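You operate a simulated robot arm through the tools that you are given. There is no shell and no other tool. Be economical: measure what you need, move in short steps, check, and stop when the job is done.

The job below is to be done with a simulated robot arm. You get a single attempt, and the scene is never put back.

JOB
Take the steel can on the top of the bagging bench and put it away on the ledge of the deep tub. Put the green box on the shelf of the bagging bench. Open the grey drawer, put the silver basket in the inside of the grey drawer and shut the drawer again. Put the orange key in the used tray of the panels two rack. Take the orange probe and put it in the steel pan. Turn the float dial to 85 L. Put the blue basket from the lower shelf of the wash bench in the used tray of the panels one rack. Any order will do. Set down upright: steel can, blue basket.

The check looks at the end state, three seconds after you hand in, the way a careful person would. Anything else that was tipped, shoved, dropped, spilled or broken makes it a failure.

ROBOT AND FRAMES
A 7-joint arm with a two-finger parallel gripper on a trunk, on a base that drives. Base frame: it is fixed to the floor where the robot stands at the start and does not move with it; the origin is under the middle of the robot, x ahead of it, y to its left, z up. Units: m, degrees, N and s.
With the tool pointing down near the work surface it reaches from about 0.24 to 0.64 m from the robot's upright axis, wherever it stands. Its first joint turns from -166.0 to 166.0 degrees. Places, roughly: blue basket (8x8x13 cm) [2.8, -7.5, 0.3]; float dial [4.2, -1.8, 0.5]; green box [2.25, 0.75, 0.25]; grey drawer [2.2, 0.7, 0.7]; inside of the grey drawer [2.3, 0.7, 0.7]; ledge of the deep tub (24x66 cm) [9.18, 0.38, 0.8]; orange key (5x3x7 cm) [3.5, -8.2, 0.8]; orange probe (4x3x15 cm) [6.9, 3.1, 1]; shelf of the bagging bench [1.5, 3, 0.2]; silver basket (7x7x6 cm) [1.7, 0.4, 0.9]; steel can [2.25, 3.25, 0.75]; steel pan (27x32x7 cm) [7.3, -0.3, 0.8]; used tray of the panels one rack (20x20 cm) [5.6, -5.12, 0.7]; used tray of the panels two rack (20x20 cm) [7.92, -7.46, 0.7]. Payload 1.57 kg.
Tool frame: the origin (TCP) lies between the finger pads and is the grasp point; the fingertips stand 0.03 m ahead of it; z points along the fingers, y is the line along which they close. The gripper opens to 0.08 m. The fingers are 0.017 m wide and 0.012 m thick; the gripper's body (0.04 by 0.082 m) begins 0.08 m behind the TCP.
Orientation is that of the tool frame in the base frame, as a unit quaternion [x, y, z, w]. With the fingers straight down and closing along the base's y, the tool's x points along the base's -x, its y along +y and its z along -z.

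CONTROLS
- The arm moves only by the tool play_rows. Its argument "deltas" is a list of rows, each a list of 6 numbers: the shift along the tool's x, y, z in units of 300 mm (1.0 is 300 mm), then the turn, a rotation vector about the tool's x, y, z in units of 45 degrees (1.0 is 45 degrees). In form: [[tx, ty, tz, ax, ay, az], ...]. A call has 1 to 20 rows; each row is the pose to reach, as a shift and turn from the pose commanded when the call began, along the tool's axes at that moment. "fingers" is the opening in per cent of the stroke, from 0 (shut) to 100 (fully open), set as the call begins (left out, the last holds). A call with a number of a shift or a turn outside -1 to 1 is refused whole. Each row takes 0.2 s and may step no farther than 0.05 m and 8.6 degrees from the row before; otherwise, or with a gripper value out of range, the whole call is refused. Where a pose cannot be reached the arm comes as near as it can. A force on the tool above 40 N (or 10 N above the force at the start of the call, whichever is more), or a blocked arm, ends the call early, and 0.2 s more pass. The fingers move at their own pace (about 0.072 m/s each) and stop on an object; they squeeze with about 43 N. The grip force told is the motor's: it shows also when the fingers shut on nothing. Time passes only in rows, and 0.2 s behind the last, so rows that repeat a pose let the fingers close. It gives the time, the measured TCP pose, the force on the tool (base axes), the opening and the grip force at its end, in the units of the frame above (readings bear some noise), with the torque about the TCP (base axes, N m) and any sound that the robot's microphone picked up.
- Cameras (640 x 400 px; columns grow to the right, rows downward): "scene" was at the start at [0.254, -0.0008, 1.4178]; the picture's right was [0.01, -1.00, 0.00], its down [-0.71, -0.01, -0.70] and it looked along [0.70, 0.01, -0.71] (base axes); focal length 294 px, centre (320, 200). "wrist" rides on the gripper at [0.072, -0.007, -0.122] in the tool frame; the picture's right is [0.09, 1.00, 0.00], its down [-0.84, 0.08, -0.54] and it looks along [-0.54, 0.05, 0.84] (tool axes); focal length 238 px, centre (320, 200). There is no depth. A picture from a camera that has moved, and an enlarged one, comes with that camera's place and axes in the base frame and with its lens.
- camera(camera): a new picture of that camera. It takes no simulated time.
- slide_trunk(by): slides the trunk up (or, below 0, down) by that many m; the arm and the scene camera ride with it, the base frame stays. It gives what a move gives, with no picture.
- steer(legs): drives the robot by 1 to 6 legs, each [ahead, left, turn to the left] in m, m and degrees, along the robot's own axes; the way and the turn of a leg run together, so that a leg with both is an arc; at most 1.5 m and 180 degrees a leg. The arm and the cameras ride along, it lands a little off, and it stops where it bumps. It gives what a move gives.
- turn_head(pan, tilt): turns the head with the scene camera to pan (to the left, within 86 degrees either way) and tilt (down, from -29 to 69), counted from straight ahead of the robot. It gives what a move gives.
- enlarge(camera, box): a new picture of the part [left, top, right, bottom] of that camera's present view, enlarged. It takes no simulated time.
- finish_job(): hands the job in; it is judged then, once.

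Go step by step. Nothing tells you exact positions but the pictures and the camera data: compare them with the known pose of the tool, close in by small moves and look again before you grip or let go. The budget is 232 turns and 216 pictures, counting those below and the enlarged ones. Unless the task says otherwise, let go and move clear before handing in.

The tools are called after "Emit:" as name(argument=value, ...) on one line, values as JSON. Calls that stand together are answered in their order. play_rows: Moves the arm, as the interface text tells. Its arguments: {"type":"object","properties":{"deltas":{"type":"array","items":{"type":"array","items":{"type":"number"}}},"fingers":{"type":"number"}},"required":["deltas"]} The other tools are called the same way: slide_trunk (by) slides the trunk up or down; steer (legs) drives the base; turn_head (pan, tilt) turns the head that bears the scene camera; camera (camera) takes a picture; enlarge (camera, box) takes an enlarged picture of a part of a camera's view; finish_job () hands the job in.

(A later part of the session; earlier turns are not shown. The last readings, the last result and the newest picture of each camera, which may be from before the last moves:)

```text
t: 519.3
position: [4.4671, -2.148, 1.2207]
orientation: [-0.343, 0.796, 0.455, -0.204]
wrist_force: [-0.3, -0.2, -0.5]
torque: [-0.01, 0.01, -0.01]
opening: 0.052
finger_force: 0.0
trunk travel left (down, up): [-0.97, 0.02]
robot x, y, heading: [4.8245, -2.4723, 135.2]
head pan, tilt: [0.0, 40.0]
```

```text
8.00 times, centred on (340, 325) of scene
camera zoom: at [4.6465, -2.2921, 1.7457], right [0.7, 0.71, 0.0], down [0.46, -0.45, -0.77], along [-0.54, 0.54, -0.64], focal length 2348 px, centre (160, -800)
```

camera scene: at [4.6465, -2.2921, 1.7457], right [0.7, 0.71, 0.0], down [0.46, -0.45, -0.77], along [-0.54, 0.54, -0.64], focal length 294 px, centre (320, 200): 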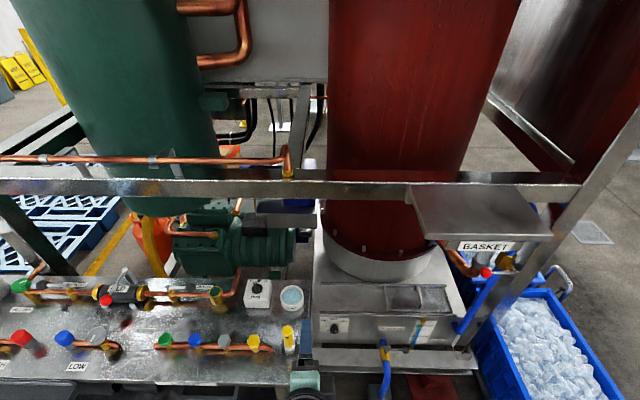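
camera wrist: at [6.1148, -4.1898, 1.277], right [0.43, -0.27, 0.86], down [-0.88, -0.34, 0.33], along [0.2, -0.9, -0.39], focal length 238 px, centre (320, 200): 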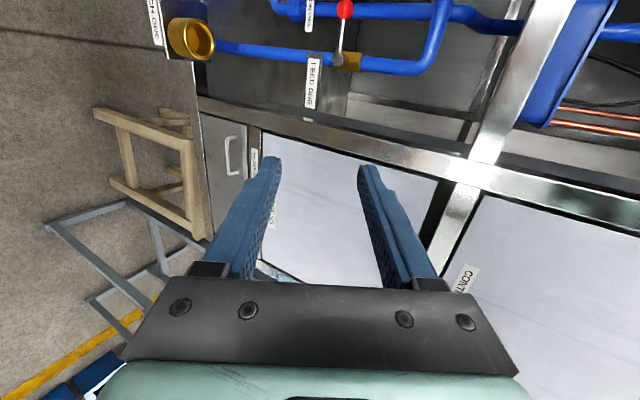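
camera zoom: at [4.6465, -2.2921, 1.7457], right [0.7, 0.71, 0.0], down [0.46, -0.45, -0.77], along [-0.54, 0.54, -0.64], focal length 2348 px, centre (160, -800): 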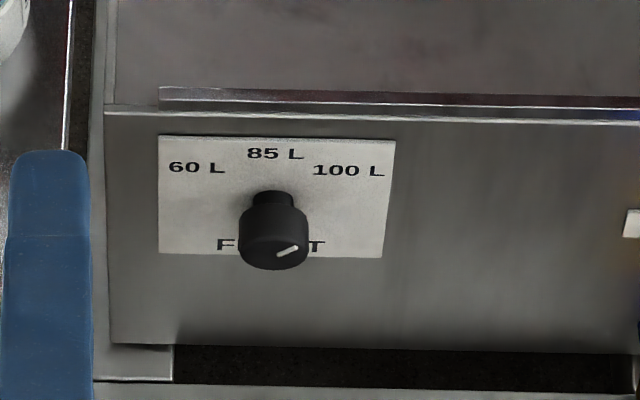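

The knob points at 100 L; it needs a 45° counter-clockwise turn to 85 L. Knob face at about (4.25, −1.80, 0.466). Back off slightly, shift right, set the tool horizontal with the camera beneath.

Emit:
steer(legs=[[-0.12, -0.085, -1.4]])

Emit:
play_rows(deltas=[[0, 0, 0, 0, 0, -0.16], [0, 0, 0, 0, 0, -0.33], [0, 0, 0, 0, 0, -0.5], [0, 0, 0, 0, 0, -0.67], [0, 0, 0, 0, 0, -0.84], [0, 0, 0, 0, 0, -1]])

Emit:
play_rows(deltas=[[0, 0, 0, 0, 0, -0.16], [0, 0, 0, 0, 0, -0.33], [0, 0, 0, 0, 0, -0.5], [0, 0, 0, 0, 0, -0.67], [0, 0, 0, 0, 0, -0.84], [0, 0, 0, 0, 0, -1]])

Emit:
play_rows(deltas=[[0, 0, 0, 0, -0.167, 0], [0, 0, 0, 0, -0.333, 0], [0, 0, 0, 0, -0.5, 0], [0, 0, 0, 0, -0.667, 0], [0, 0, 0, 0, -0.667, 0]])

Emit:
camera(camera="scene")

```text
t: 520.6
position: [4.6139, -2.1635, 1.2198]
orientation: [-0.334, 0.8, 0.458, -0.198]
wrist_force: [-0.1, 0.0, 0.4]
torque: [0.0, -0.02, -0.01]
opening: 0.0522
finger_force: 0.1
trunk travel left (down, up): [-0.97, 0.02]
robot x, y, heading: [4.9654, -2.4921, 134.0]
head pan, tilt: [0.0, 40.0]
```

```text
t: 522.0
position: [4.6167, -2.1649, 1.2211]
orientation: [0.614, -0.61, -0.5, 0.008]
wrist_force: [-0.3, 0.6, -0.7]
torque: [-0.06, 0.02, -0.02]
opening: 0.0519
finger_force: 0.0
trunk travel left (down, up): [-0.97, 0.02]
robot x, y, heading: [4.967, -2.4984, 133.9]
head pan, tilt: [0.0, 40.0]
```

```text
t: 523.4
position: [4.6158, -2.1639, 1.2209]
orientation: [0.802, -0.328, -0.464, -0.183]
wrist_force: [0.7, 0.2, -0.4]
torque: [0.01, -0.03, -0.02]
opening: 0.0521
finger_force: 0.0
trunk travel left (down, up): [-0.97, 0.02]
robot x, y, heading: [4.9655, -2.4939, 133.8]
head pan, tilt: [0.0, 40.0]
```

```text
t: 524.6
position: [4.6154, -2.1637, 1.2213]
orientation: [-0.653, 0.271, 0.657, 0.262]
wrist_force: [0.1, 0.3, 0.1]
torque: [-0.01, 0.01, 0.02]
opening: 0.0523
finger_force: 0.1
trunk travel left (down, up): [-0.97, 0.02]
robot x, y, heading: [4.9706, -2.4974, 133.9]
head pan, tilt: [0.0, 40.0]
```

```text
76 pictures are left
camera scene: at [4.7924, -2.3124, 1.7456], right [0.72, 0.69, 0.0], down [0.45, -0.46, -0.77], along [-0.53, 0.55, -0.64], focal length 294 px, centre (320, 200)
```

scene: 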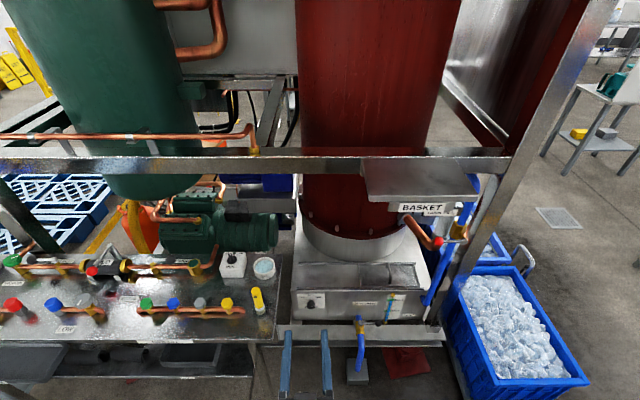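

Tool horizontal. Lower to dial height and look.

Emit:
slide_trunk(by=-0.4)

Emit:
slide_trunk(by=-0.355)

Emit:
turn_head(pan=0, tilt=30)

Emit:
camera(camera="wrist")

Emit:
camera(camera="scene")

```text
t: 528.5
position: [4.6139, -2.164, 0.8206]
orientation: [-0.653, 0.271, 0.656, 0.262]
wrist_force: [-0.3, -0.2, -0.8]
torque: [-0.01, 0.01, 0.0]
opening: 0.0524
finger_force: 0.0
trunk travel left (down, up): [-0.57, 0.42]
robot x, y, heading: [4.9649, -2.5, 134.4]
head pan, tilt: [0.0, 40.0]
```

```text
t: 531.9
position: [4.6144, -2.1648, 0.4651]
orientation: [-0.653, 0.272, 0.656, 0.262]
wrist_force: [0.1, 0.1, 0.1]
torque: [0.0, 0.04, 0.0]
opening: 0.0522
finger_force: 0.1
trunk travel left (down, up): [-0.215, 0.775]
robot x, y, heading: [4.9644, -2.4928, 133.6]
head pan, tilt: [0.0, 40.0]
```

```text
t: 532.6
position: [4.6155, -2.1647, 0.4664]
orientation: [-0.653, 0.272, 0.657, 0.261]
wrist_force: [-0.3, 0.7, -0.1]
torque: [-0.01, -0.01, -0.01]
opening: 0.0519
finger_force: 0.1
trunk travel left (down, up): [-0.215, 0.775]
robot x, y, heading: [4.9662, -2.4945, 134.2]
head pan, tilt: [0.0, 30.0]
```

```text
75 pictures are left
camera wrist: at [4.7057, -2.2445, 0.3943], right [-0.7, -0.71, -0.08], down [0.34, -0.43, 0.84], along [-0.63, 0.56, 0.54], focal length 238 px, centre (320, 200)
```

wrist: 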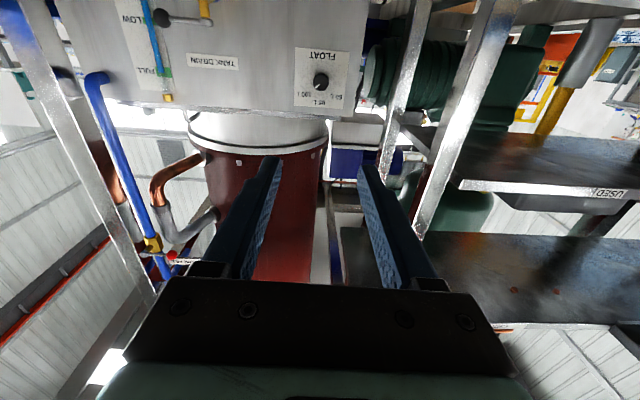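

```text
74 pictures are left
camera scene: at [4.7885, -2.3086, 1.0059], right [0.72, 0.69, 0.0], down [0.35, -0.36, -0.87], along [-0.6, 0.62, -0.5], focal length 294 px, centre (320, 200)
```

scene: 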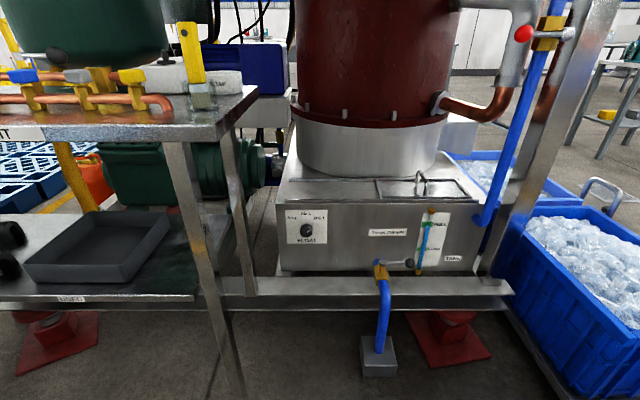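

Dial centre confirmed at (l 1.825, F 4.235, z 0.463). Drive forward 0.30 and re-aim.

Emit:
steer(legs=[[0.3, 0.01, 0]])

Emit:
camera(camera="wrist")

Emit:
camera(camera="scene")

```text
t: 534.7
position: [4.3999, -1.9623, 0.467]
orientation: [-0.654, 0.269, 0.658, 0.259]
wrist_force: [0.0, 0.8, -0.5]
torque: [0.0, -0.01, 0.03]
opening: 0.052
finger_force: 0.1
trunk travel left (down, up): [-0.215, 0.775]
robot x, y, heading: [4.7532, -2.2878, 134.4]
head pan, tilt: [0.0, 30.0]
```

```text
73 pictures are left
camera wrist: at [4.4903, -2.0413, 0.3943], right [-0.69, -0.72, -0.08], down [0.34, -0.42, 0.84], along [-0.64, 0.55, 0.54], focal length 238 px, centre (320, 200)
```

wrist: 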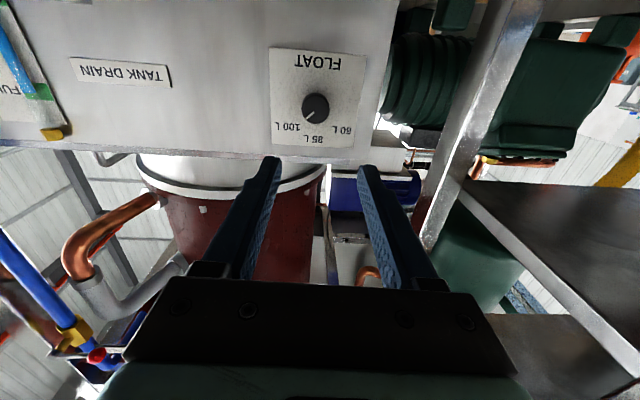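

```text
72 pictures are left
camera scene: at [4.5737, -2.1049, 1.006], right [0.71, 0.7, 0.0], down [0.35, -0.36, -0.87], along [-0.61, 0.62, -0.5], focal length 294 px, centre (320, 200)
```

scene: 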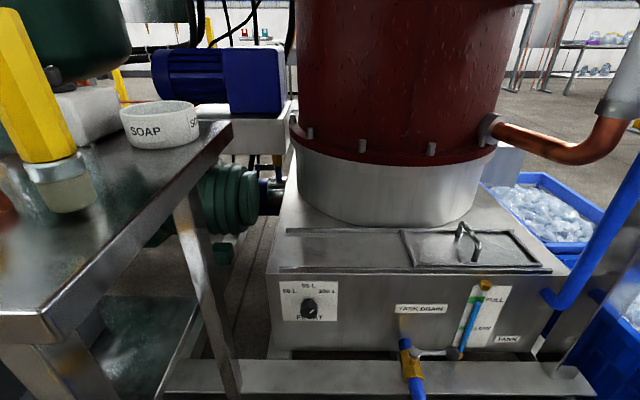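

Small offsets: knob 7 mm right and 6 mm below. Extend 0.13 m and check.

Emit:
play_rows(deltas=[[0.02, -0.023, 0.1, 0, 0, 0], [0.02, -0.023, 0.22, 0, 0, 0], [0.02, -0.023, 0.34, 0, 0, 0], [0.02, -0.023, 0.43, 0, 0, 0], [0.02, -0.023, 0.43, 0, 0, 0]], fingers=75)

Emit:
camera(camera="wrist")

Emit:
enlarge(camera="scene", box=[230, 250, 390, 350])

```text
t: 535.9
position: [4.3108, -1.8671, 0.4584]
orientation: [-0.655, 0.268, 0.658, 0.259]
wrist_force: [0.0, 0.0, 0.3]
torque: [0.01, 0.01, -0.03]
opening: 0.06
finger_force: 0.1
trunk travel left (down, up): [-0.215, 0.775]
robot x, y, heading: [4.7534, -2.2885, 134.4]
head pan, tilt: [0.0, 30.0]
```

```text
71 pictures are left
camera wrist: at [4.4018, -1.947, 0.3877], right [-0.69, -0.72, -0.08], down [0.34, -0.42, 0.84], along [-0.64, 0.55, 0.54], focal length 238 px, centre (320, 200)
```

wrist: 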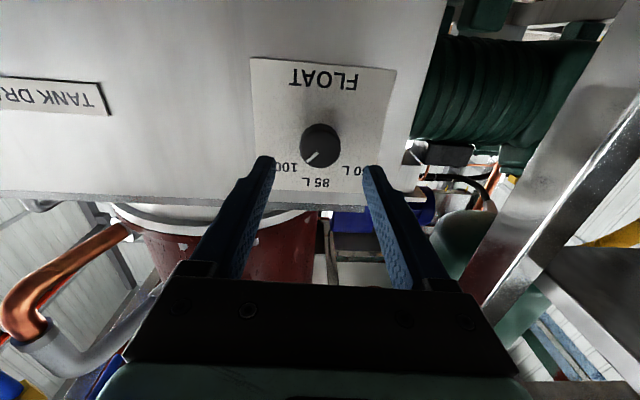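

```text
4.00 times, centred on (310, 300) of scene
camera zoom: at [4.5736, -2.1048, 1.0059], right [0.71, 0.7, 0.0], down [0.35, -0.36, -0.87], along [-0.61, 0.62, -0.5], focal length 1174 px, centre (360, -200)
```

zoom: 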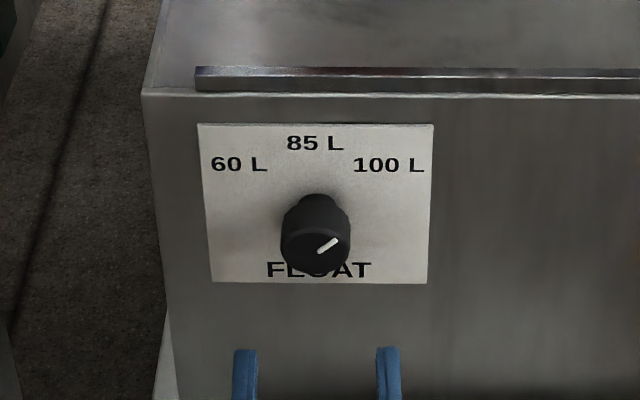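

Aligned. Advance 6 cm and grip the knob.

Emit:
play_rows(deltas=[[-0.008, 0, 0.07, 0, 0, 0], [-0.008, 0, 0.14, 0, 0, 0], [-0.008, 0, 0.19, 0, 0, 0], [-0.008, 0, 0.19, 0, 0, 0]])

Emit:
camera(camera="wrist")

Emit:
enlarge(camera="scene", box=[230, 250, 390, 350])

```text
t: 536.9
position: [4.2698, -1.8288, 0.463]
orientation: [-0.655, 0.268, 0.658, 0.258]
wrist_force: [0.2, 0.4, -0.9]
torque: [0.03, 0.01, -0.02]
opening: 0.06
finger_force: 0.1
trunk travel left (down, up): [-0.215, 0.775]
robot x, y, heading: [4.7548, -2.2896, 134.2]
head pan, tilt: [0.0, 30.0]
```

```text
69 pictures are left
camera wrist: at [4.3608, -1.9082, 0.3905], right [-0.69, -0.72, -0.08], down [0.34, -0.42, 0.84], along [-0.64, 0.55, 0.54], focal length 238 px, centre (320, 200)
```

wrist: 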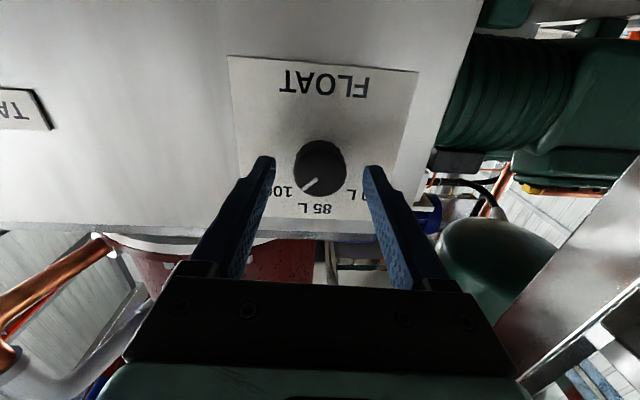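

```text
4.00 times, centred on (310, 300) of scene
camera zoom: at [4.5736, -2.1048, 1.0059], right [0.71, 0.7, 0.0], down [0.35, -0.36, -0.87], along [-0.61, 0.62, -0.5], focal length 1174 px, centre (360, -200)
```

zoom: 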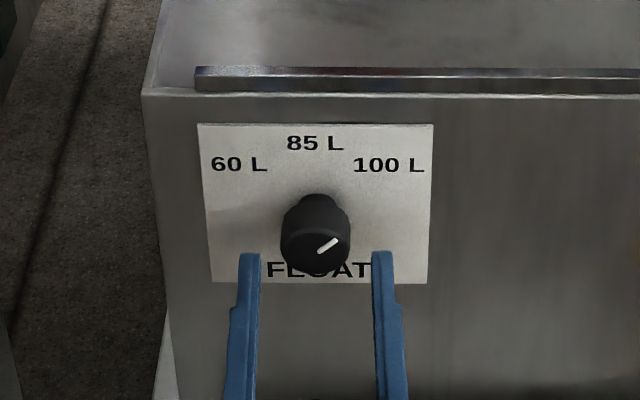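

Tips are just level with the knob face. Advance 1.8 cm and close.

Emit:
play_rows(deltas=[[0, 0, 0.03, 0, 0, 0], [0, 0, 0.06, 0, 0, 0], [0, 0, 0.06, 0, 0, 0]])

Emit:
play_rows(deltas=[[0, 0, 0, 0, 0, 0], [0, 0, 0, 0, 0, 0], [0, 0, 0, 0, 0, 0], [0, 0, 0, 0, 0, 0]], fingers=0)

Emit:
enlarge(camera="scene", box=[230, 250, 390, 350])

```text
t: 537.7
position: [4.256, -1.8157, 0.4619]
orientation: [-0.655, 0.268, 0.657, 0.26]
wrist_force: [-0.7, -0.9, 0.3]
torque: [-0.03, 0.0, 0.01]
opening: 0.06
finger_force: 0.1
trunk travel left (down, up): [-0.215, 0.775]
robot x, y, heading: [4.7571, -2.2913, 134.1]
head pan, tilt: [0.0, 30.0]
```

```text
t: 538.7
position: [4.257, -1.8165, 0.462]
orientation: [-0.655, 0.268, 0.657, 0.26]
wrist_force: [-2.7, -0.9, -0.3]
torque: [-0.06, -0.06, -0.79]
opening: 0.0385
finger_force: 44.1
trunk travel left (down, up): [-0.215, 0.775]
robot x, y, heading: [4.7512, -2.2865, 134.2]
head pan, tilt: [0.0, 30.0]
```

```text
4.00 times, centred on (310, 300) of scene
camera zoom: at [4.5735, -2.1048, 1.0059], right [0.71, 0.7, 0.0], down [0.35, -0.36, -0.87], along [-0.61, 0.62, -0.5], focal length 1174 px, centre (360, -200)
```

zoom: 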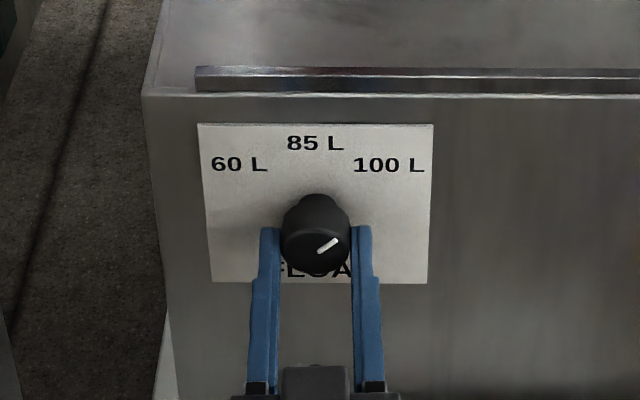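

Gripped. Turn 45° counter-clockwise.

Emit:
play_rows(deltas=[[0, 0, 0, 0, 0, -0.14], [0, 0, 0, 0, 0, -0.3], [0, 0, 0, 0, 0, -0.46], [0, 0, 0, 0, 0, -0.62], [0, 0, 0, 0, 0, -0.8], [0, 0, 0, 0, 0, -0.97], [0, 0, 0, 0, 0, -0.97]])

Emit:
enlarge(camera="scene", box=[270, 270, 350, 320])

```text
t: 540.3
position: [4.2592, -1.8152, 0.463]
orientation: [0.707, -0.008, -0.513, -0.487]
wrist_force: [19.0, -2.5, 3.6]
torque: [0.41, 0.45, -1.05]
opening: 0.0381
finger_force: 43.8
trunk travel left (down, up): [-0.215, 0.775]
robot x, y, heading: [4.7482, -2.2897, 134.5]
head pan, tilt: [0.0, 30.0]
```

```text
8.00 times, centred on (310, 295) of scene
camera zoom: at [4.5746, -2.105, 1.0062], right [0.71, 0.7, 0.0], down [0.35, -0.36, -0.87], along [-0.61, 0.62, -0.5], focal length 2348 px, centre (400, -560)
```

zoom: 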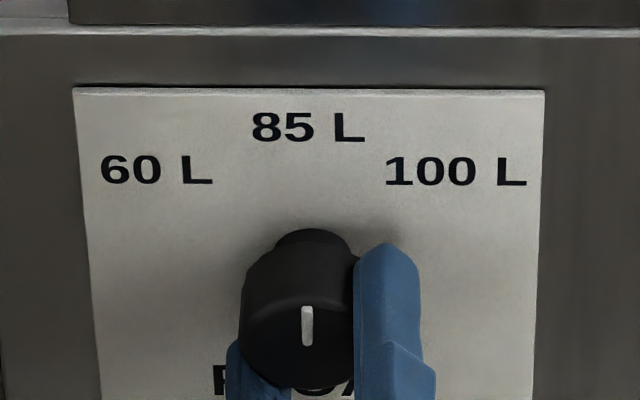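

The pointer now points straight up at 85 L. Open and withdraw.

Emit:
play_rows(deltas=[[0, 0, 0, 0, 0, 0], [0, 0, 0, 0, 0, 0], [0, 0, 0, 0, 0, 0]], fingers=80)

Emit:
play_rows(deltas=[[0, 0, -0.06, 0, 0, 0], [0, 0, -0.16, 0, 0, 0], [0, 0, -0.3, 0, 0, 0], [0, 0, -0.45, 0, 0, 0], [0, 0, -0.6, 0, 0, 0]])

Emit:
enlarge(camera="scene", box=[270, 270, 350, 320])

```text
t: 541.1
position: [4.2553, -1.8158, 0.4619]
orientation: [0.707, -0.006, -0.514, -0.486]
wrist_force: [0.0, -1.1, 0.0]
torque: [0.01, 0.02, 0.02]
opening: 0.064
finger_force: 0.0
trunk travel left (down, up): [-0.215, 0.775]
robot x, y, heading: [4.7536, -2.286, 134.7]
head pan, tilt: [0.0, 30.0]
```

```text
t: 542.3
position: [4.3873, -1.9395, 0.4644]
orientation: [0.707, -0.006, -0.513, -0.486]
wrist_force: [-0.2, -0.7, -1.0]
torque: [0.01, 0.02, -0.02]
opening: 0.0641
finger_force: 0.1
trunk travel left (down, up): [-0.215, 0.775]
robot x, y, heading: [4.7504, -2.291, 134.2]
head pan, tilt: [0.0, 30.0]
```

```text
8.00 times, centred on (310, 295) of scene
camera zoom: at [4.5736, -2.1048, 1.006], right [0.71, 0.7, 0.0], down [0.35, -0.36, -0.87], along [-0.61, 0.62, -0.5], focal length 2348 px, centre (400, -560)
```

zoom: 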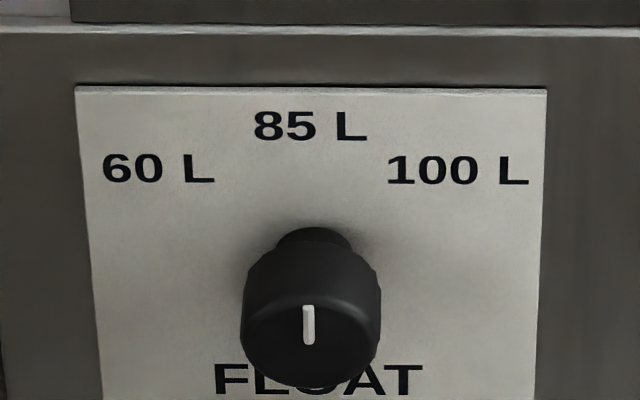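

Dial reads 85 L. Next, the wash bench area. Raise, back off and survey toward that side.

Emit:
steer(legs=[[-0.3, 0, 0]])

Emit:
slide_trunk(by=0.4)

Emit:
slide_trunk(by=0.37)

Emit:
steer(legs=[[-0.1, 0.75, 0]])

Emit:
turn_head(pan=85, tilt=20)

Emit:
camera(camera="scene")

Emit:
turn_head(pan=30, tilt=15)

Emit:
camera(camera="scene")

```text
t: 544.3
position: [4.5986, -2.1523, 0.4646]
orientation: [0.708, -0.006, -0.513, -0.485]
wrist_force: [0.5, -0.5, 0.2]
torque: [0.02, -0.01, -0.02]
opening: 0.0637
finger_force: 0.1
trunk travel left (down, up): [-0.215, 0.775]
robot x, y, heading: [4.9628, -2.5073, 134.3]
head pan, tilt: [0.0, 30.0]
```

```text
t: 548.2
position: [4.5979, -2.1522, 0.8646]
orientation: [0.708, -0.006, -0.514, -0.485]
wrist_force: [0.4, -0.1, 0.0]
torque: [-0.04, -0.04, 0.01]
opening: 0.064
finger_force: 0.0
trunk travel left (down, up): [-0.615, 0.375]
robot x, y, heading: [4.9628, -2.5026, 134.2]
head pan, tilt: [0.0, 30.0]
```

```text
t: 551.7
position: [4.5975, -2.1521, 1.2339]
orientation: [0.707, -0.005, -0.514, -0.486]
wrist_force: [0.3, -0.4, 0.5]
torque: [-0.02, 0.01, 0.02]
opening: 0.0641
finger_force: 0.0
trunk travel left (down, up): [-0.985, 0.005]
robot x, y, heading: [4.9611, -2.5053, 134.3]
head pan, tilt: [0.0, 30.0]
```

```text
t: 555.8
position: [4.1395, -2.7424, 1.2343]
orientation: [0.707, -0.006, -0.514, -0.485]
wrist_force: [0.2, -1.0, -1.2]
torque: [0.02, 0.0, 0.01]
opening: 0.0639
finger_force: 0.2
trunk travel left (down, up): [-0.985, 0.005]
robot x, y, heading: [4.4994, -3.0919, 134.5]
head pan, tilt: [0.0, 30.0]
```

```text
t: 557.4
position: [4.1384, -2.7415, 1.2338]
orientation: [0.707, -0.006, -0.514, -0.486]
wrist_force: [0.8, 0.9, -1.1]
torque: [0.03, 0.0, 0.03]
opening: 0.0642
finger_force: 0.1
trunk travel left (down, up): [-0.985, 0.005]
robot x, y, heading: [4.5022, -3.0951, 134.4]
head pan, tilt: [85.0, 20.0]
```

```text
64 pictures are left
camera scene: at [4.3155, -3.0325, 1.792], right [-0.63, 0.77, 0.0], down [0.26, 0.22, -0.94], along [-0.73, -0.6, -0.34], focal length 294 px, centre (320, 200)
```

scene: 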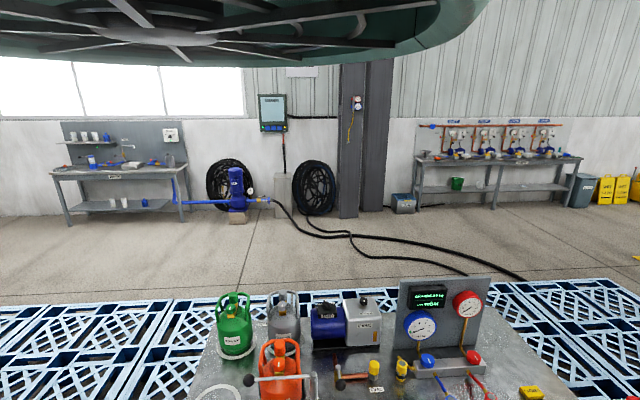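

```text
t: 558.6
position: [4.1382, -2.7423, 1.2343]
orientation: [0.707, -0.006, -0.514, -0.486]
wrist_force: [0.1, -0.8, -0.3]
torque: [-0.01, 0.0, 0.0]
opening: 0.0642
finger_force: 0.0
trunk travel left (down, up): [-0.985, 0.005]
robot x, y, heading: [4.5065, -3.0967, 134.5]
head pan, tilt: [30.0, 15.0]
```

```text
63 pictures are left
camera scene: at [4.2975, -2.9485, 1.8001], right [0.27, 0.96, 0.0], down [0.25, -0.07, -0.97], along [-0.93, 0.26, -0.26], focal length 294 px, centre (320, 200)
```

scene: 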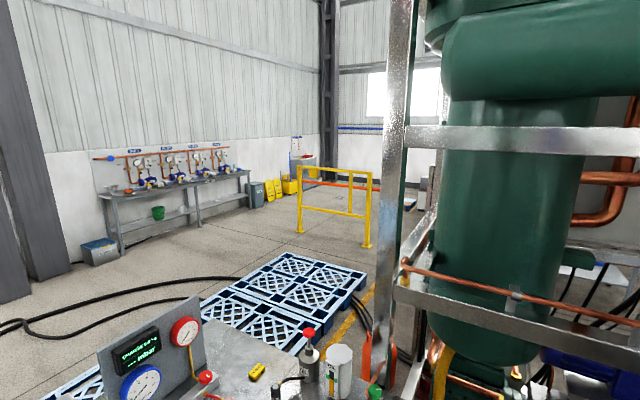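

The wash bench is beyond the pallets. I'll go round between the two racks; first back out to the aisle and east side.

Emit:
steer(legs=[[-1.55, 0, 0], [0, 0, -90.5], [1.4, 0, 0], [0.55, 0, 0], [0, -1.3, 0], [0, -1.2, 0]])

Emit:
turn_head(pan=-86, tilt=15)

Emit:
camera(camera="scene")

```text
refused: -1.55 is not a number from -1.5 to 1.5
```

```text
t: 560.6
position: [4.1386, -2.742, 1.2347]
orientation: [0.707, -0.006, -0.514, -0.486]
wrist_force: [0.3, 0.1, 1.0]
torque: [-0.02, 0.0, 0.01]
opening: 0.0639
finger_force: 0.0
trunk travel left (down, up): [-0.985, 0.005]
robot x, y, heading: [4.5066, -3.0931, 134.3]
head pan, tilt: [-85.9, 15.0]
```

```text
62 pictures are left
camera scene: at [4.4494, -2.9036, 1.8002], right [0.75, -0.66, 0.0], down [-0.17, -0.19, -0.97], along [0.64, 0.72, -0.26], focal length 294 px, centre (320, 200)
```

scene: 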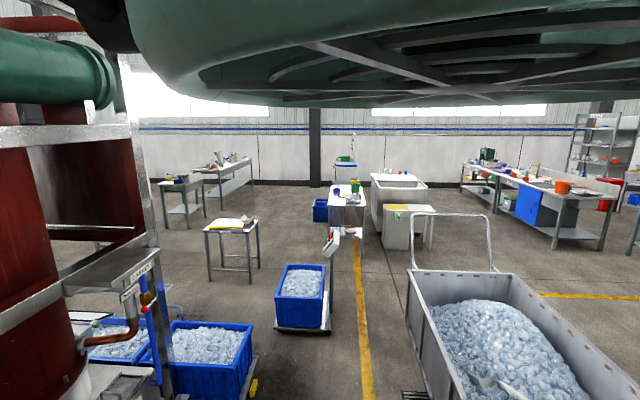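

Emit:
steer(legs=[[-1.5, 0, 0], [-0.06, 0, -90.5], [1.4, 0, 0], [0.55, 0, 0], [0, -1.3, 0], [0, -1.2, 0]])

Emit:
turn_head(pan=-86, tilt=15)

Emit:
camera(camera="scene")

```text
t: 592.9
position: [9.0267, -4.2883, 1.2353]
orientation: [-0.497, 0.503, 0.023, 0.706]
wrist_force: [-1.1, 0.9, 0.0]
torque: [0.04, 0.01, 0.01]
opening: 0.0641
finger_force: 0.0
trunk travel left (down, up): [-0.985, 0.005]
robot x, y, heading: [8.6781, -4.6587, 44.6]
head pan, tilt: [-85.9, 15.0]
```

```text
t: 593.5
position: [9.0256, -4.2897, 1.2342]
orientation: [-0.498, 0.502, 0.022, 0.707]
wrist_force: [0.3, -0.9, 0.1]
torque: [-0.02, 0.01, 0.01]
opening: 0.064
finger_force: 0.0
trunk travel left (down, up): [-0.985, 0.005]
robot x, y, heading: [8.6789, -4.6586, 44.8]
head pan, tilt: [-85.9, 15.0]
```

```text
61 pictures are left
camera scene: at [8.872, -4.6003, 1.8001], right [-0.66, -0.75, 0.0], down [-0.19, 0.17, -0.97], along [0.73, -0.64, -0.26], focal length 294 px, centre (320, 200)
```

scene: 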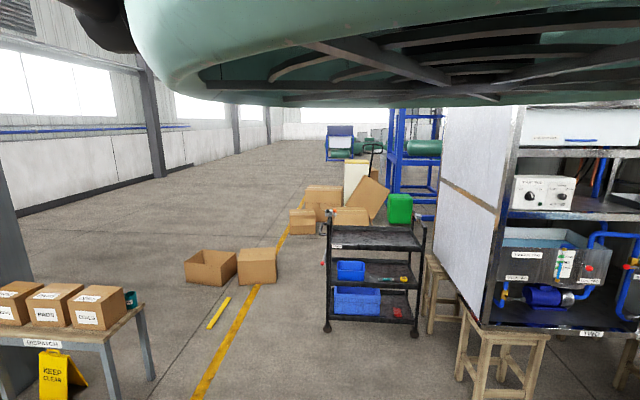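

Rack two is at F≥11; the passage between racks is wide. Turn round to face the wash-bench side and look.

Emit:
steer(legs=[[0, -0.3, 180]])

Emit:
turn_head(pan=0, tilt=20)

Emit:
camera(camera="scene")

```text
t: 601.1
position: [8.46, -4.8821, 1.2344]
orientation: [-0.508, -0.492, 0.706, -0.015]
wrist_force: [0.4, -0.5, -0.6]
torque: [-0.02, 0.01, 0.03]
opening: 0.0639
finger_force: 0.0
trunk travel left (down, up): [-0.985, 0.005]
robot x, y, heading: [8.8125, -4.5197, -136.6]
head pan, tilt: [-85.9, 15.0]
cut short: leg 1
```

```text
t: 602.8
position: [8.4596, -4.881, 1.2348]
orientation: [-0.508, -0.493, 0.706, -0.015]
wrist_force: [0.8, -1.0, -0.7]
torque: [-0.01, 0.02, 0.0]
opening: 0.064
finger_force: 0.0
trunk travel left (down, up): [-0.985, 0.005]
robot x, y, heading: [8.8201, -4.5214, -136.4]
head pan, tilt: [0.0, 20.0]
```

```text
60 pictures are left
camera scene: at [8.6283, -4.7054, 1.792], right [-0.69, 0.73, 0.0], down [0.25, 0.23, -0.94], along [-0.68, -0.65, -0.34], focal length 294 px, centre (320, 200)
```

scene: 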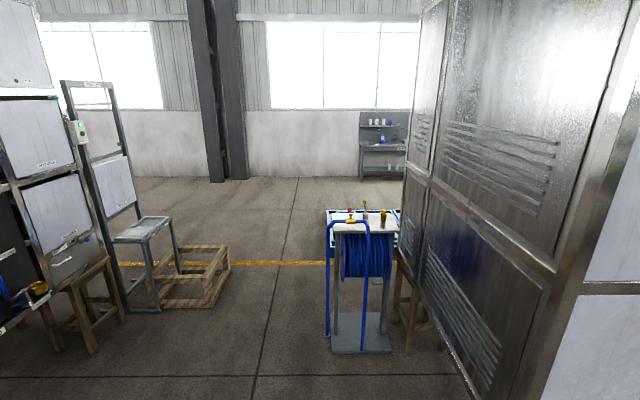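

The way is clear between the hose reel and crate. Drive over to the wash bench.

Emit:
steer(legs=[[0.8, 0.45, 0], [1.4, 0, 0], [1.4, 0, 0], [1.4, 0, 0], [0, -1.2, 0], [0, -0.6, 0]])

Emit:
turn_head(pan=0, tilt=25)

Emit:
camera(camera="scene")

```text
t: 635.7
position: [3.941, -7.2254, 1.2352]
orientation: [-0.516, -0.485, 0.706, -0.005]
wrist_force: [0.0, -0.4, -0.1]
torque: [0.0, -0.01, 0.02]
opening: 0.0641
finger_force: 0.0
trunk travel left (down, up): [-0.985, 0.005]
robot x, y, heading: [4.3071, -6.8747, -138.3]
head pan, tilt: [0.0, 20.0]
```

```text
t: 636.4
position: [3.94, -7.226, 1.2332]
orientation: [-0.516, -0.484, 0.707, -0.004]
wrist_force: [-0.1, -0.8, -0.4]
torque: [0.01, -0.05, -0.02]
opening: 0.064
finger_force: 0.0
trunk travel left (down, up): [-0.985, 0.005]
robot x, y, heading: [4.3084, -6.8745, -138.5]
head pan, tilt: [0.0, 25.0]
```

```text
59 pictures are left
camera scene: at [4.1156, -7.0533, 1.784], right [-0.67, 0.75, 0.0], down [0.32, 0.28, -0.91], along [-0.68, -0.6, -0.42], focal length 294 px, centre (320, 200)
```

scene: 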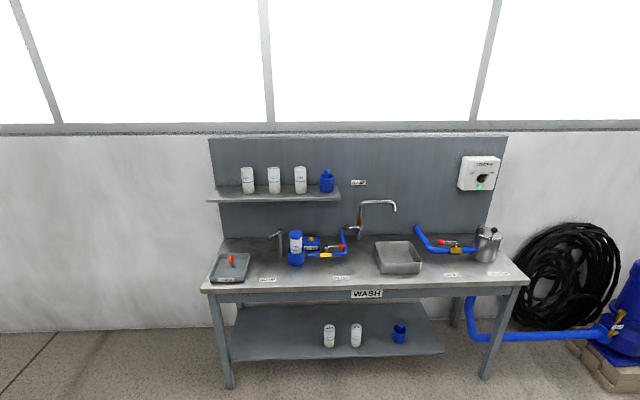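

WASH bench ahead: orange key in a tray at left, a blue basket on the lower shelf at right. Zoom.

Emit:
enlarge(camera="scene", box=[300, 300, 460, 400])

Emit:
enlarge(camera="scene", box=[190, 220, 318, 300])

```text
4.00 times, centred on (380, 350) of scene
camera zoom: at [4.1156, -7.0533, 1.784], right [-0.67, 0.75, 0.0], down [0.32, 0.28, -0.91], along [-0.68, -0.6, -0.42], focal length 1174 px, centre (80, -400)
```

zoom: 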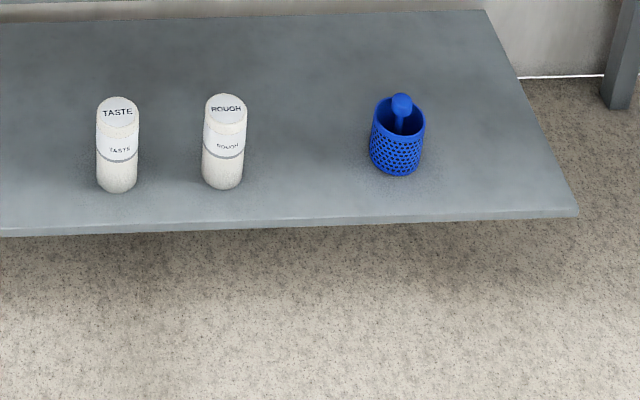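

```text
5.00 times, centred on (254, 260) of scene
camera zoom: at [4.1156, -7.0533, 1.784], right [-0.67, 0.75, 0.0], down [0.32, 0.28, -0.91], along [-0.68, -0.6, -0.42], focal length 1468 px, centre (650, -100)
```

zoom: 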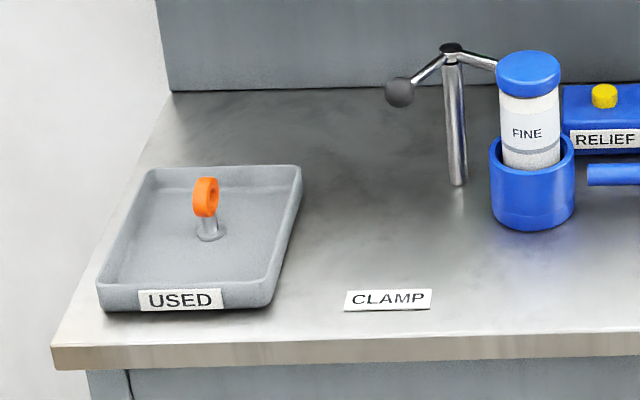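

The blue basket has a central knob; I'll take it tool-down from above the knob. Straighten the tool, align laterally, lower.

Emit:
play_rows(deltas=[[0, 0, 0, 0, 0, 0.16], [0, 0, 0, 0, 0, 0.33], [0, 0, 0, 0, 0, 0.5], [0, 0, 0, 0, 0, 0.67], [0, 0, 0, 0, 0, 0.84], [0, 0, 0, 0, 0, 0.97]], fingers=60)

Emit:
play_rows(deltas=[[0, 0, 0, 0, 0.16, 0], [0, 0, 0, 0, 0.33, 0], [0, 0, 0, 0, 0.5, 0], [0, 0, 0, 0, 0.67, 0], [0, 0, 0, 0, 0.84, 0], [0, 0, 0, 0, 1, 0]])

Emit:
play_rows(deltas=[[0, 0, 0, 0, 0.16, 0], [0, 0, 0, 0, 0.33, 0], [0, 0, 0, 0, 0.5, 0], [0, 0, 0, 0, 0.67, 0], [0, 0, 0, 0, 0.84, 0], [0, 0, 0, 0, 1, 0], [0, 0, 0, 0, 1, 0]])

Emit:
steer(legs=[[0, -0.53, 2.2]])

Emit:
slide_trunk(by=-0.4)

Emit:
slide_trunk(by=-0.38)

Emit:
camera(camera="scene")

```text
t: 637.8
position: [3.9405, -7.225, 1.2345]
orientation: [0.659, 0.256, -0.654, 0.267]
wrist_force: [-0.9, 0.7, 0.3]
torque: [-0.01, -0.03, -0.01]
opening: 0.0482
finger_force: 0.0
trunk travel left (down, up): [-0.985, 0.005]
robot x, y, heading: [4.3059, -6.8772, -138.4]
head pan, tilt: [0.0, 25.0]
```

```text
t: 639.2
position: [3.9398, -7.2264, 1.2345]
orientation: [0.86, 0.34, -0.352, 0.146]
wrist_force: [0.6, 0.6, 0.4]
torque: [-0.01, 0.01, -0.01]
opening: 0.0479
finger_force: 0.1
trunk travel left (down, up): [-0.985, 0.005]
robot x, y, heading: [4.3103, -6.8784, -138.3]
head pan, tilt: [0.0, 25.0]
```

```text
t: 640.8
position: [3.941, -7.2241, 1.2348]
orientation: [0.929, 0.371, 0.003, 0.006]
wrist_force: [-0.8, 0.6, 0.1]
torque: [0.01, -0.01, -0.02]
opening: 0.0478
finger_force: 0.0
trunk travel left (down, up): [-0.985, 0.005]
robot x, y, heading: [4.311, -6.8817, -138.2]
head pan, tilt: [0.0, 25.0]
```

```text
t: 643.9
position: [3.5953, -6.853, 1.2346]
orientation: [0.921, 0.389, 0.003, 0.005]
wrist_force: [0.1, 0.0, 0.3]
torque: [0.0, -0.03, -0.01]
opening: 0.0478
finger_force: 0.1
trunk travel left (down, up): [-0.985, 0.005]
robot x, y, heading: [3.9485, -6.487, -135.8]
head pan, tilt: [0.0, 25.0]
```

```text
t: 647.7
position: [3.5963, -6.8524, 0.834]
orientation: [0.921, 0.389, 0.004, 0.006]
wrist_force: [-0.4, -0.8, -0.5]
torque: [-0.05, 0.02, 0.0]
opening: 0.0479
finger_force: 0.0
trunk travel left (down, up): [-0.585, 0.405]
robot x, y, heading: [3.9475, -6.4891, -135.9]
head pan, tilt: [0.0, 25.0]
```

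```text
t: 651.4
position: [3.5949, -6.8513, 0.4536]
orientation: [0.921, 0.39, 0.003, 0.005]
wrist_force: [-0.3, 0.1, -0.3]
torque: [-0.02, 0.02, 0.0]
opening: 0.048
finger_force: 0.1
trunk travel left (down, up): [-0.205, 0.785]
robot x, y, heading: [3.9508, -6.4884, -136.0]
head pan, tilt: [0.0, 25.0]
```

```text
56 pictures are left
camera scene: at [3.7636, -6.6738, 1.004], right [-0.69, 0.72, 0.0], down [0.3, 0.29, -0.91], along [-0.65, -0.63, -0.42], focal length 294 px, centre (320, 200)
```

scene: 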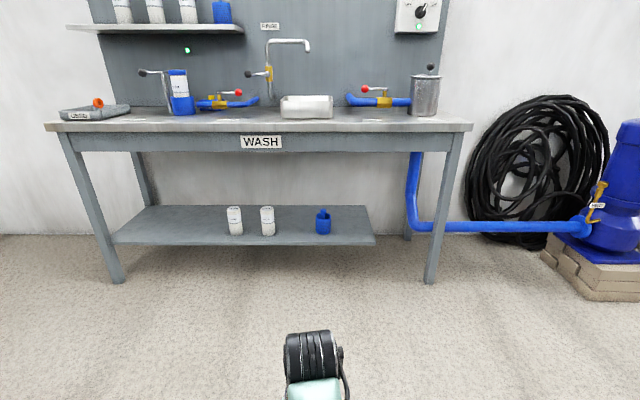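

Basket straight ahead. Extend the arm a bit, lower slightly, drive in most of the way.

Emit:
play_rows(deltas=[[-0.12, 0, 0, 0, 0, 0], [-0.25, 0, 0, 0, 0, 0], [-0.37, 0, 0, 0, 0, 0], [-0.37, 0, 0, 0, 0, 0]])

Emit:
slide_trunk(by=-0.03)

Emit:
steer(legs=[[0.78, -0.017, -0.3]])

Emit:
camera(camera="wrist")

Emit:
camera(camera="scene")

```text
t: 652.4
position: [3.5173, -6.9317, 0.4552]
orientation: [0.921, 0.389, 0.003, 0.006]
wrist_force: [-0.2, 0.1, 0.1]
torque: [-0.01, 0.0, -0.05]
opening: 0.0481
finger_force: 0.0
trunk travel left (down, up): [-0.205, 0.785]
robot x, y, heading: [3.9474, -6.4907, -136.2]
head pan, tilt: [0.0, 25.0]
```

```text
t: 653.1
position: [3.516, -6.9305, 0.425]
orientation: [0.921, 0.389, 0.004, 0.007]
wrist_force: [-0.3, 0.0, -0.2]
torque: [0.02, -0.01, -0.03]
opening: 0.048
finger_force: 0.0
trunk travel left (down, up): [-0.175, 0.815]
robot x, y, heading: [3.9483, -6.4904, -135.8]
head pan, tilt: [0.0, 25.0]
```

```text
t: 657.3
position: [2.9278, -7.4475, 0.4248]
orientation: [0.925, 0.38, 0.002, 0.006]
wrist_force: [-0.2, -0.6, -0.1]
torque: [-0.04, -0.01, -0.06]
opening: 0.048
finger_force: 0.1
trunk travel left (down, up): [-0.175, 0.815]
robot x, y, heading: [3.3684, -7.0157, -137.1]
head pan, tilt: [0.0, 25.0]
```

```text
55 pictures are left
camera wrist: at [2.9712, -7.3903, 0.5466], right [0.76, -0.64, 0.01], down [-0.55, -0.64, 0.54], along [-0.34, -0.42, -0.84], focal length 238 px, centre (320, 200)
```

wrist: 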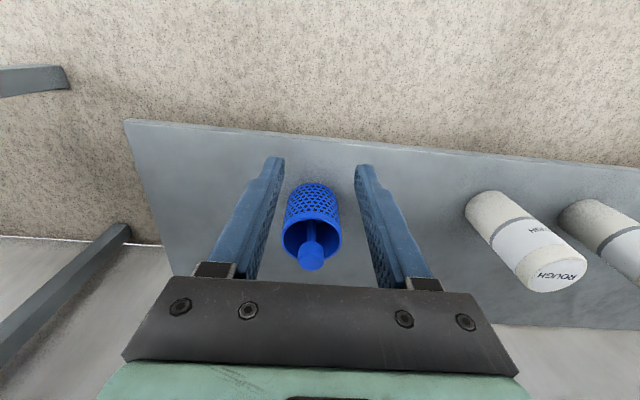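

```text
54 pictures are left
camera scene: at [3.1786, -7.1954, 0.9739], right [-0.68, 0.73, 0.0], down [0.31, 0.29, -0.91], along [-0.67, -0.62, -0.42], focal length 294 px, centre (320, 200)
```

scene: 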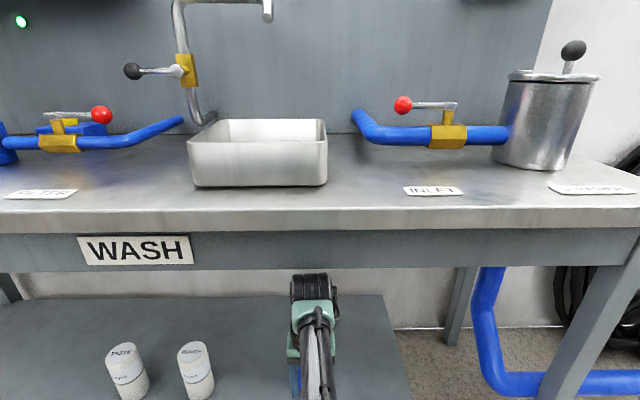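

Knob about (2.836, −7.538, 0.355): 0.129 m straight ahead. Drive and check.

Emit:
steer(legs=[[0.128, 0, 0]])

Emit:
camera(camera="wrist")

```text
t: 658.6
position: [2.8335, -7.5345, 0.4248]
orientation: [0.925, 0.38, 0.003, 0.007]
wrist_force: [0.5, 0.2, 0.2]
torque: [0.02, 0.02, 0.01]
opening: 0.0481
finger_force: 0.1
trunk travel left (down, up): [-0.175, 0.815]
robot x, y, heading: [3.2752, -7.1043, -137.2]
head pan, tilt: [0.0, 25.0]
```

```text
53 pictures are left
camera wrist: at [2.8784, -7.4776, 0.5467], right [0.77, -0.64, 0.01], down [-0.55, -0.64, 0.54], along [-0.34, -0.42, -0.84], focal length 238 px, centre (320, 200)
```

wrist: 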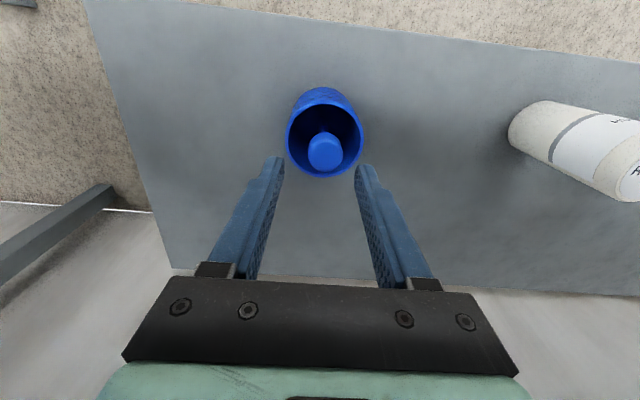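

Centred within 5 mm. Narrow the fingers to 50 % and descend onto the knob.

Emit:
play_rows(deltas=[[0, 0.015, 0, 0, 0, 0], [0, 0.015, 0.06, 0, 0, 0], [0, 0.015, 0.12, 0, 0, 0], [0, 0.015, 0.17, 0, 0, 0], [0, 0.015, 0.17, 0, 0, 0]], fingers=52)

Emit:
camera(camera="wrist")

```text
t: 659.8
position: [2.8385, -7.5383, 0.3728]
orientation: [0.925, 0.381, 0.002, 0.007]
wrist_force: [-0.1, -0.2, 0.6]
torque: [0.02, -0.02, -0.02]
opening: 0.0416
finger_force: 0.0
trunk travel left (down, up): [-0.175, 0.815]
robot x, y, heading: [3.2738, -7.0993, -137.1]
head pan, tilt: [0.0, 25.0]
```

```text
52 pictures are left
camera wrist: at [2.8825, -7.4805, 0.4946], right [0.77, -0.64, 0.01], down [-0.55, -0.64, 0.54], along [-0.34, -0.42, -0.84], focal length 238 px, centre (320, 200)
```

wrist: 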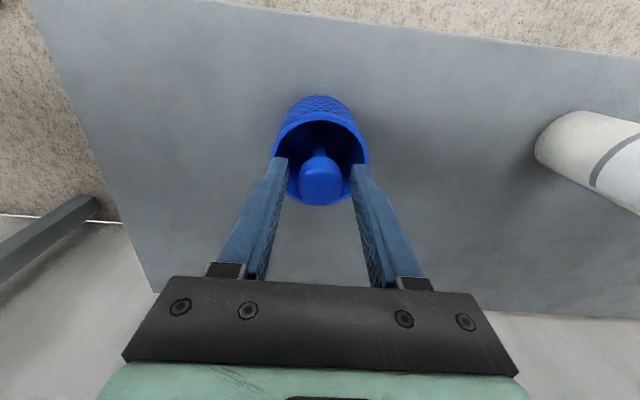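

Emit:
play_rows(deltas=[[0, 0, 0.015, 0, 0, 0], [0, 0, 0.015, 0, 0, 0], [0, 0, 0.015, 0, 0, 0], [0, 0, 0.015, 0, 0, 0]], fingers=0)

Emit:
slide_trunk(by=0.06)

Emit:
camera(camera="wrist")

```text
t: 660.8
position: [2.8386, -7.5394, 0.371]
orientation: [0.925, 0.381, 0.001, 0.007]
wrist_force: [1.8, 2.0, 16.2]
torque: [0.42, 0.08, -0.05]
opening: 0.0289
finger_force: 38.9
trunk travel left (down, up): [-0.175, 0.815]
robot x, y, heading: [3.2769, -7.1024, -137.1]
head pan, tilt: [0.0, 25.0]
```

```text
t: 661.8
position: [2.8438, -7.5326, 0.4129]
orientation: [0.925, 0.38, 0.018, 0.0]
wrist_force: [0.6, 0.1, -0.1]
torque: [-0.03, -0.02, 0.01]
opening: 0.0288
finger_force: 38.5
trunk travel left (down, up): [-0.235, 0.755]
robot x, y, heading: [3.2762, -7.1044, -137.2]
head pan, tilt: [0.0, 25.0]
```

```text
51 pictures are left
camera wrist: at [2.8861, -7.4772, 0.5366], right [0.77, -0.64, 0.02], down [-0.56, -0.65, 0.52], along [-0.32, -0.4, -0.86], focal length 238 px, centre (320, 200)
```

wrist: 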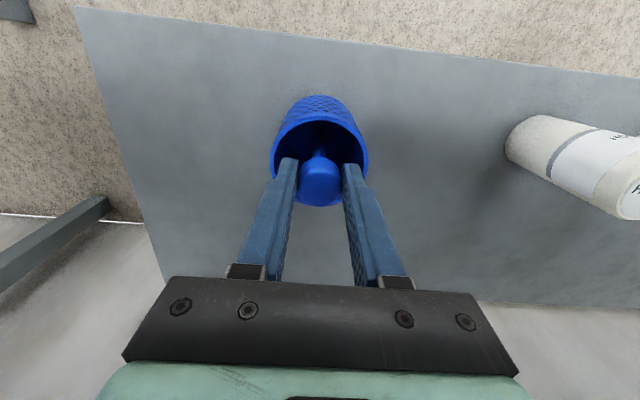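

The arm seems to be brushing the bench underside (slight tilt). Lower 2 cm, look, then back out.

Emit:
slide_trunk(by=-0.025)

Emit:
camera(camera="scene")

```text
t: 662.5
position: [2.8373, -7.5389, 0.4061]
orientation: [0.925, 0.38, 0.003, 0.006]
wrist_force: [0.8, -0.2, -1.8]
torque: [0.01, 0.02, 0.01]
opening: 0.0289
finger_force: 38.4
trunk travel left (down, up): [-0.21, 0.78]
robot x, y, heading: [3.2748, -7.1018, -137.1]
head pan, tilt: [0.0, 25.0]
```

```text
50 pictures are left
camera scene: at [3.0854, -7.2825, 1.0094], right [-0.68, 0.73, 0.0], down [0.31, 0.29, -0.91], along [-0.66, -0.62, -0.42], focal length 294 px, centre (320, 200)
```

scene: 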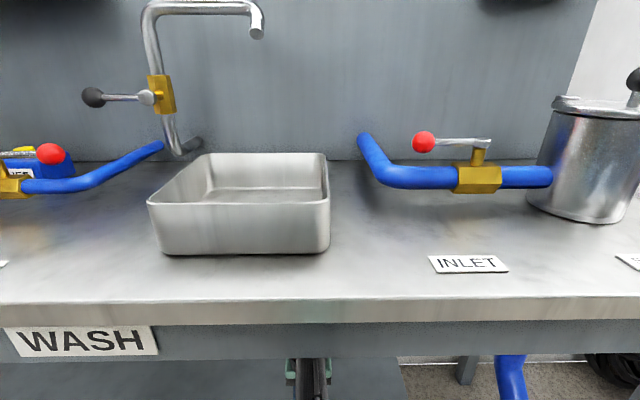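

Free again, basket lifted 3.5 cm, bench undisturbed. Back out.

Emit:
steer(legs=[[-0.6, 0, 0]])

Emit:
slide_trunk(by=0.4)

Emit:
slide_trunk(by=0.37)

Emit:
camera(camera="scene")

Emit:
camera(camera="wrist")

```text
t: 665.9
position: [3.28, -7.1225, 0.4041]
orientation: [0.927, 0.375, 0.004, 0.006]
wrist_force: [0.3, 1.1, -0.9]
torque: [0.01, 0.02, 0.0]
opening: 0.0288
finger_force: 38.7
trunk travel left (down, up): [-0.21, 0.78]
robot x, y, heading: [3.7189, -6.694, -137.9]
head pan, tilt: [0.0, 25.0]
```

```text
t: 669.8
position: [3.2796, -7.1228, 0.8051]
orientation: [0.927, 0.376, 0.004, 0.006]
wrist_force: [0.7, 0.3, -1.6]
torque: [0.0, -0.03, -0.02]
opening: 0.029
finger_force: 38.5
trunk travel left (down, up): [-0.61, 0.38]
robot x, y, heading: [3.7224, -6.6912, -137.9]
head pan, tilt: [0.0, 25.0]
```

```text
t: 673.3
position: [3.2794, -7.1235, 1.1737]
orientation: [0.927, 0.375, 0.004, 0.006]
wrist_force: [0.2, 0.3, -1.1]
torque: [0.02, 0.02, 0.0]
opening: 0.0288
finger_force: 38.2
trunk travel left (down, up): [-0.98, 0.01]
robot x, y, heading: [3.7215, -6.6897, -137.6]
head pan, tilt: [0.0, 25.0]
```

```text
49 pictures are left
camera scene: at [3.5299, -6.8702, 1.7789], right [-0.67, 0.74, 0.0], down [0.31, 0.28, -0.91], along [-0.67, -0.61, -0.42], focal length 294 px, centre (320, 200)
```

scene: 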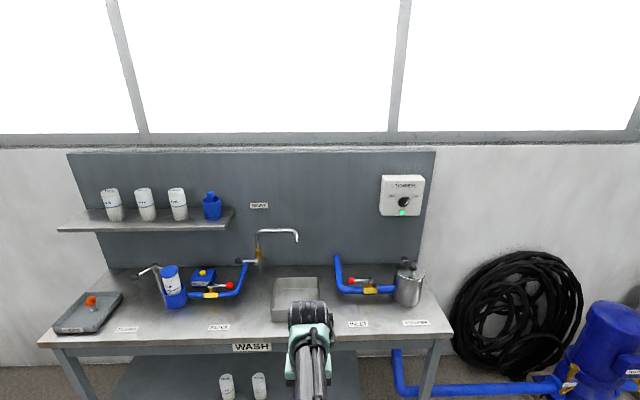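

```text
48 pictures are left
camera wrist: at [3.3249, -7.0661, 1.2956], right [0.76, -0.65, 0.01], down [-0.55, -0.63, 0.54], along [-0.34, -0.42, -0.84], focal length 238 px, centre (320, 200)
```

wrist: 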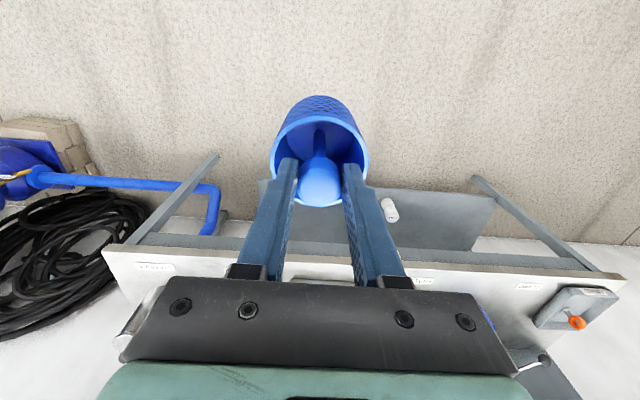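

Basket held. Detour back round rack one to its used tray: first to the passage and across.

Emit:
steer(legs=[[0, 1.2, 1.5], [0, 1.17, 0], [-1.5, 0, 0], [-1.5, 0, 0], [-1.5, 0, 0], [-0.5, 0, 0]])

```text
t: 708.6
position: [8.3987, -5.22, 1.1744]
orientation: [0.913, 0.408, 0.004, 0.006]
wrist_force: [-0.3, 0.0, -0.5]
torque: [0.03, 0.0, -0.03]
opening: 0.0287
finger_force: 39.2
trunk travel left (down, up): [-0.98, 0.01]
robot x, y, heading: [8.8109, -4.7589, -133.5]
head pan, tilt: [0.0, 25.0]
```

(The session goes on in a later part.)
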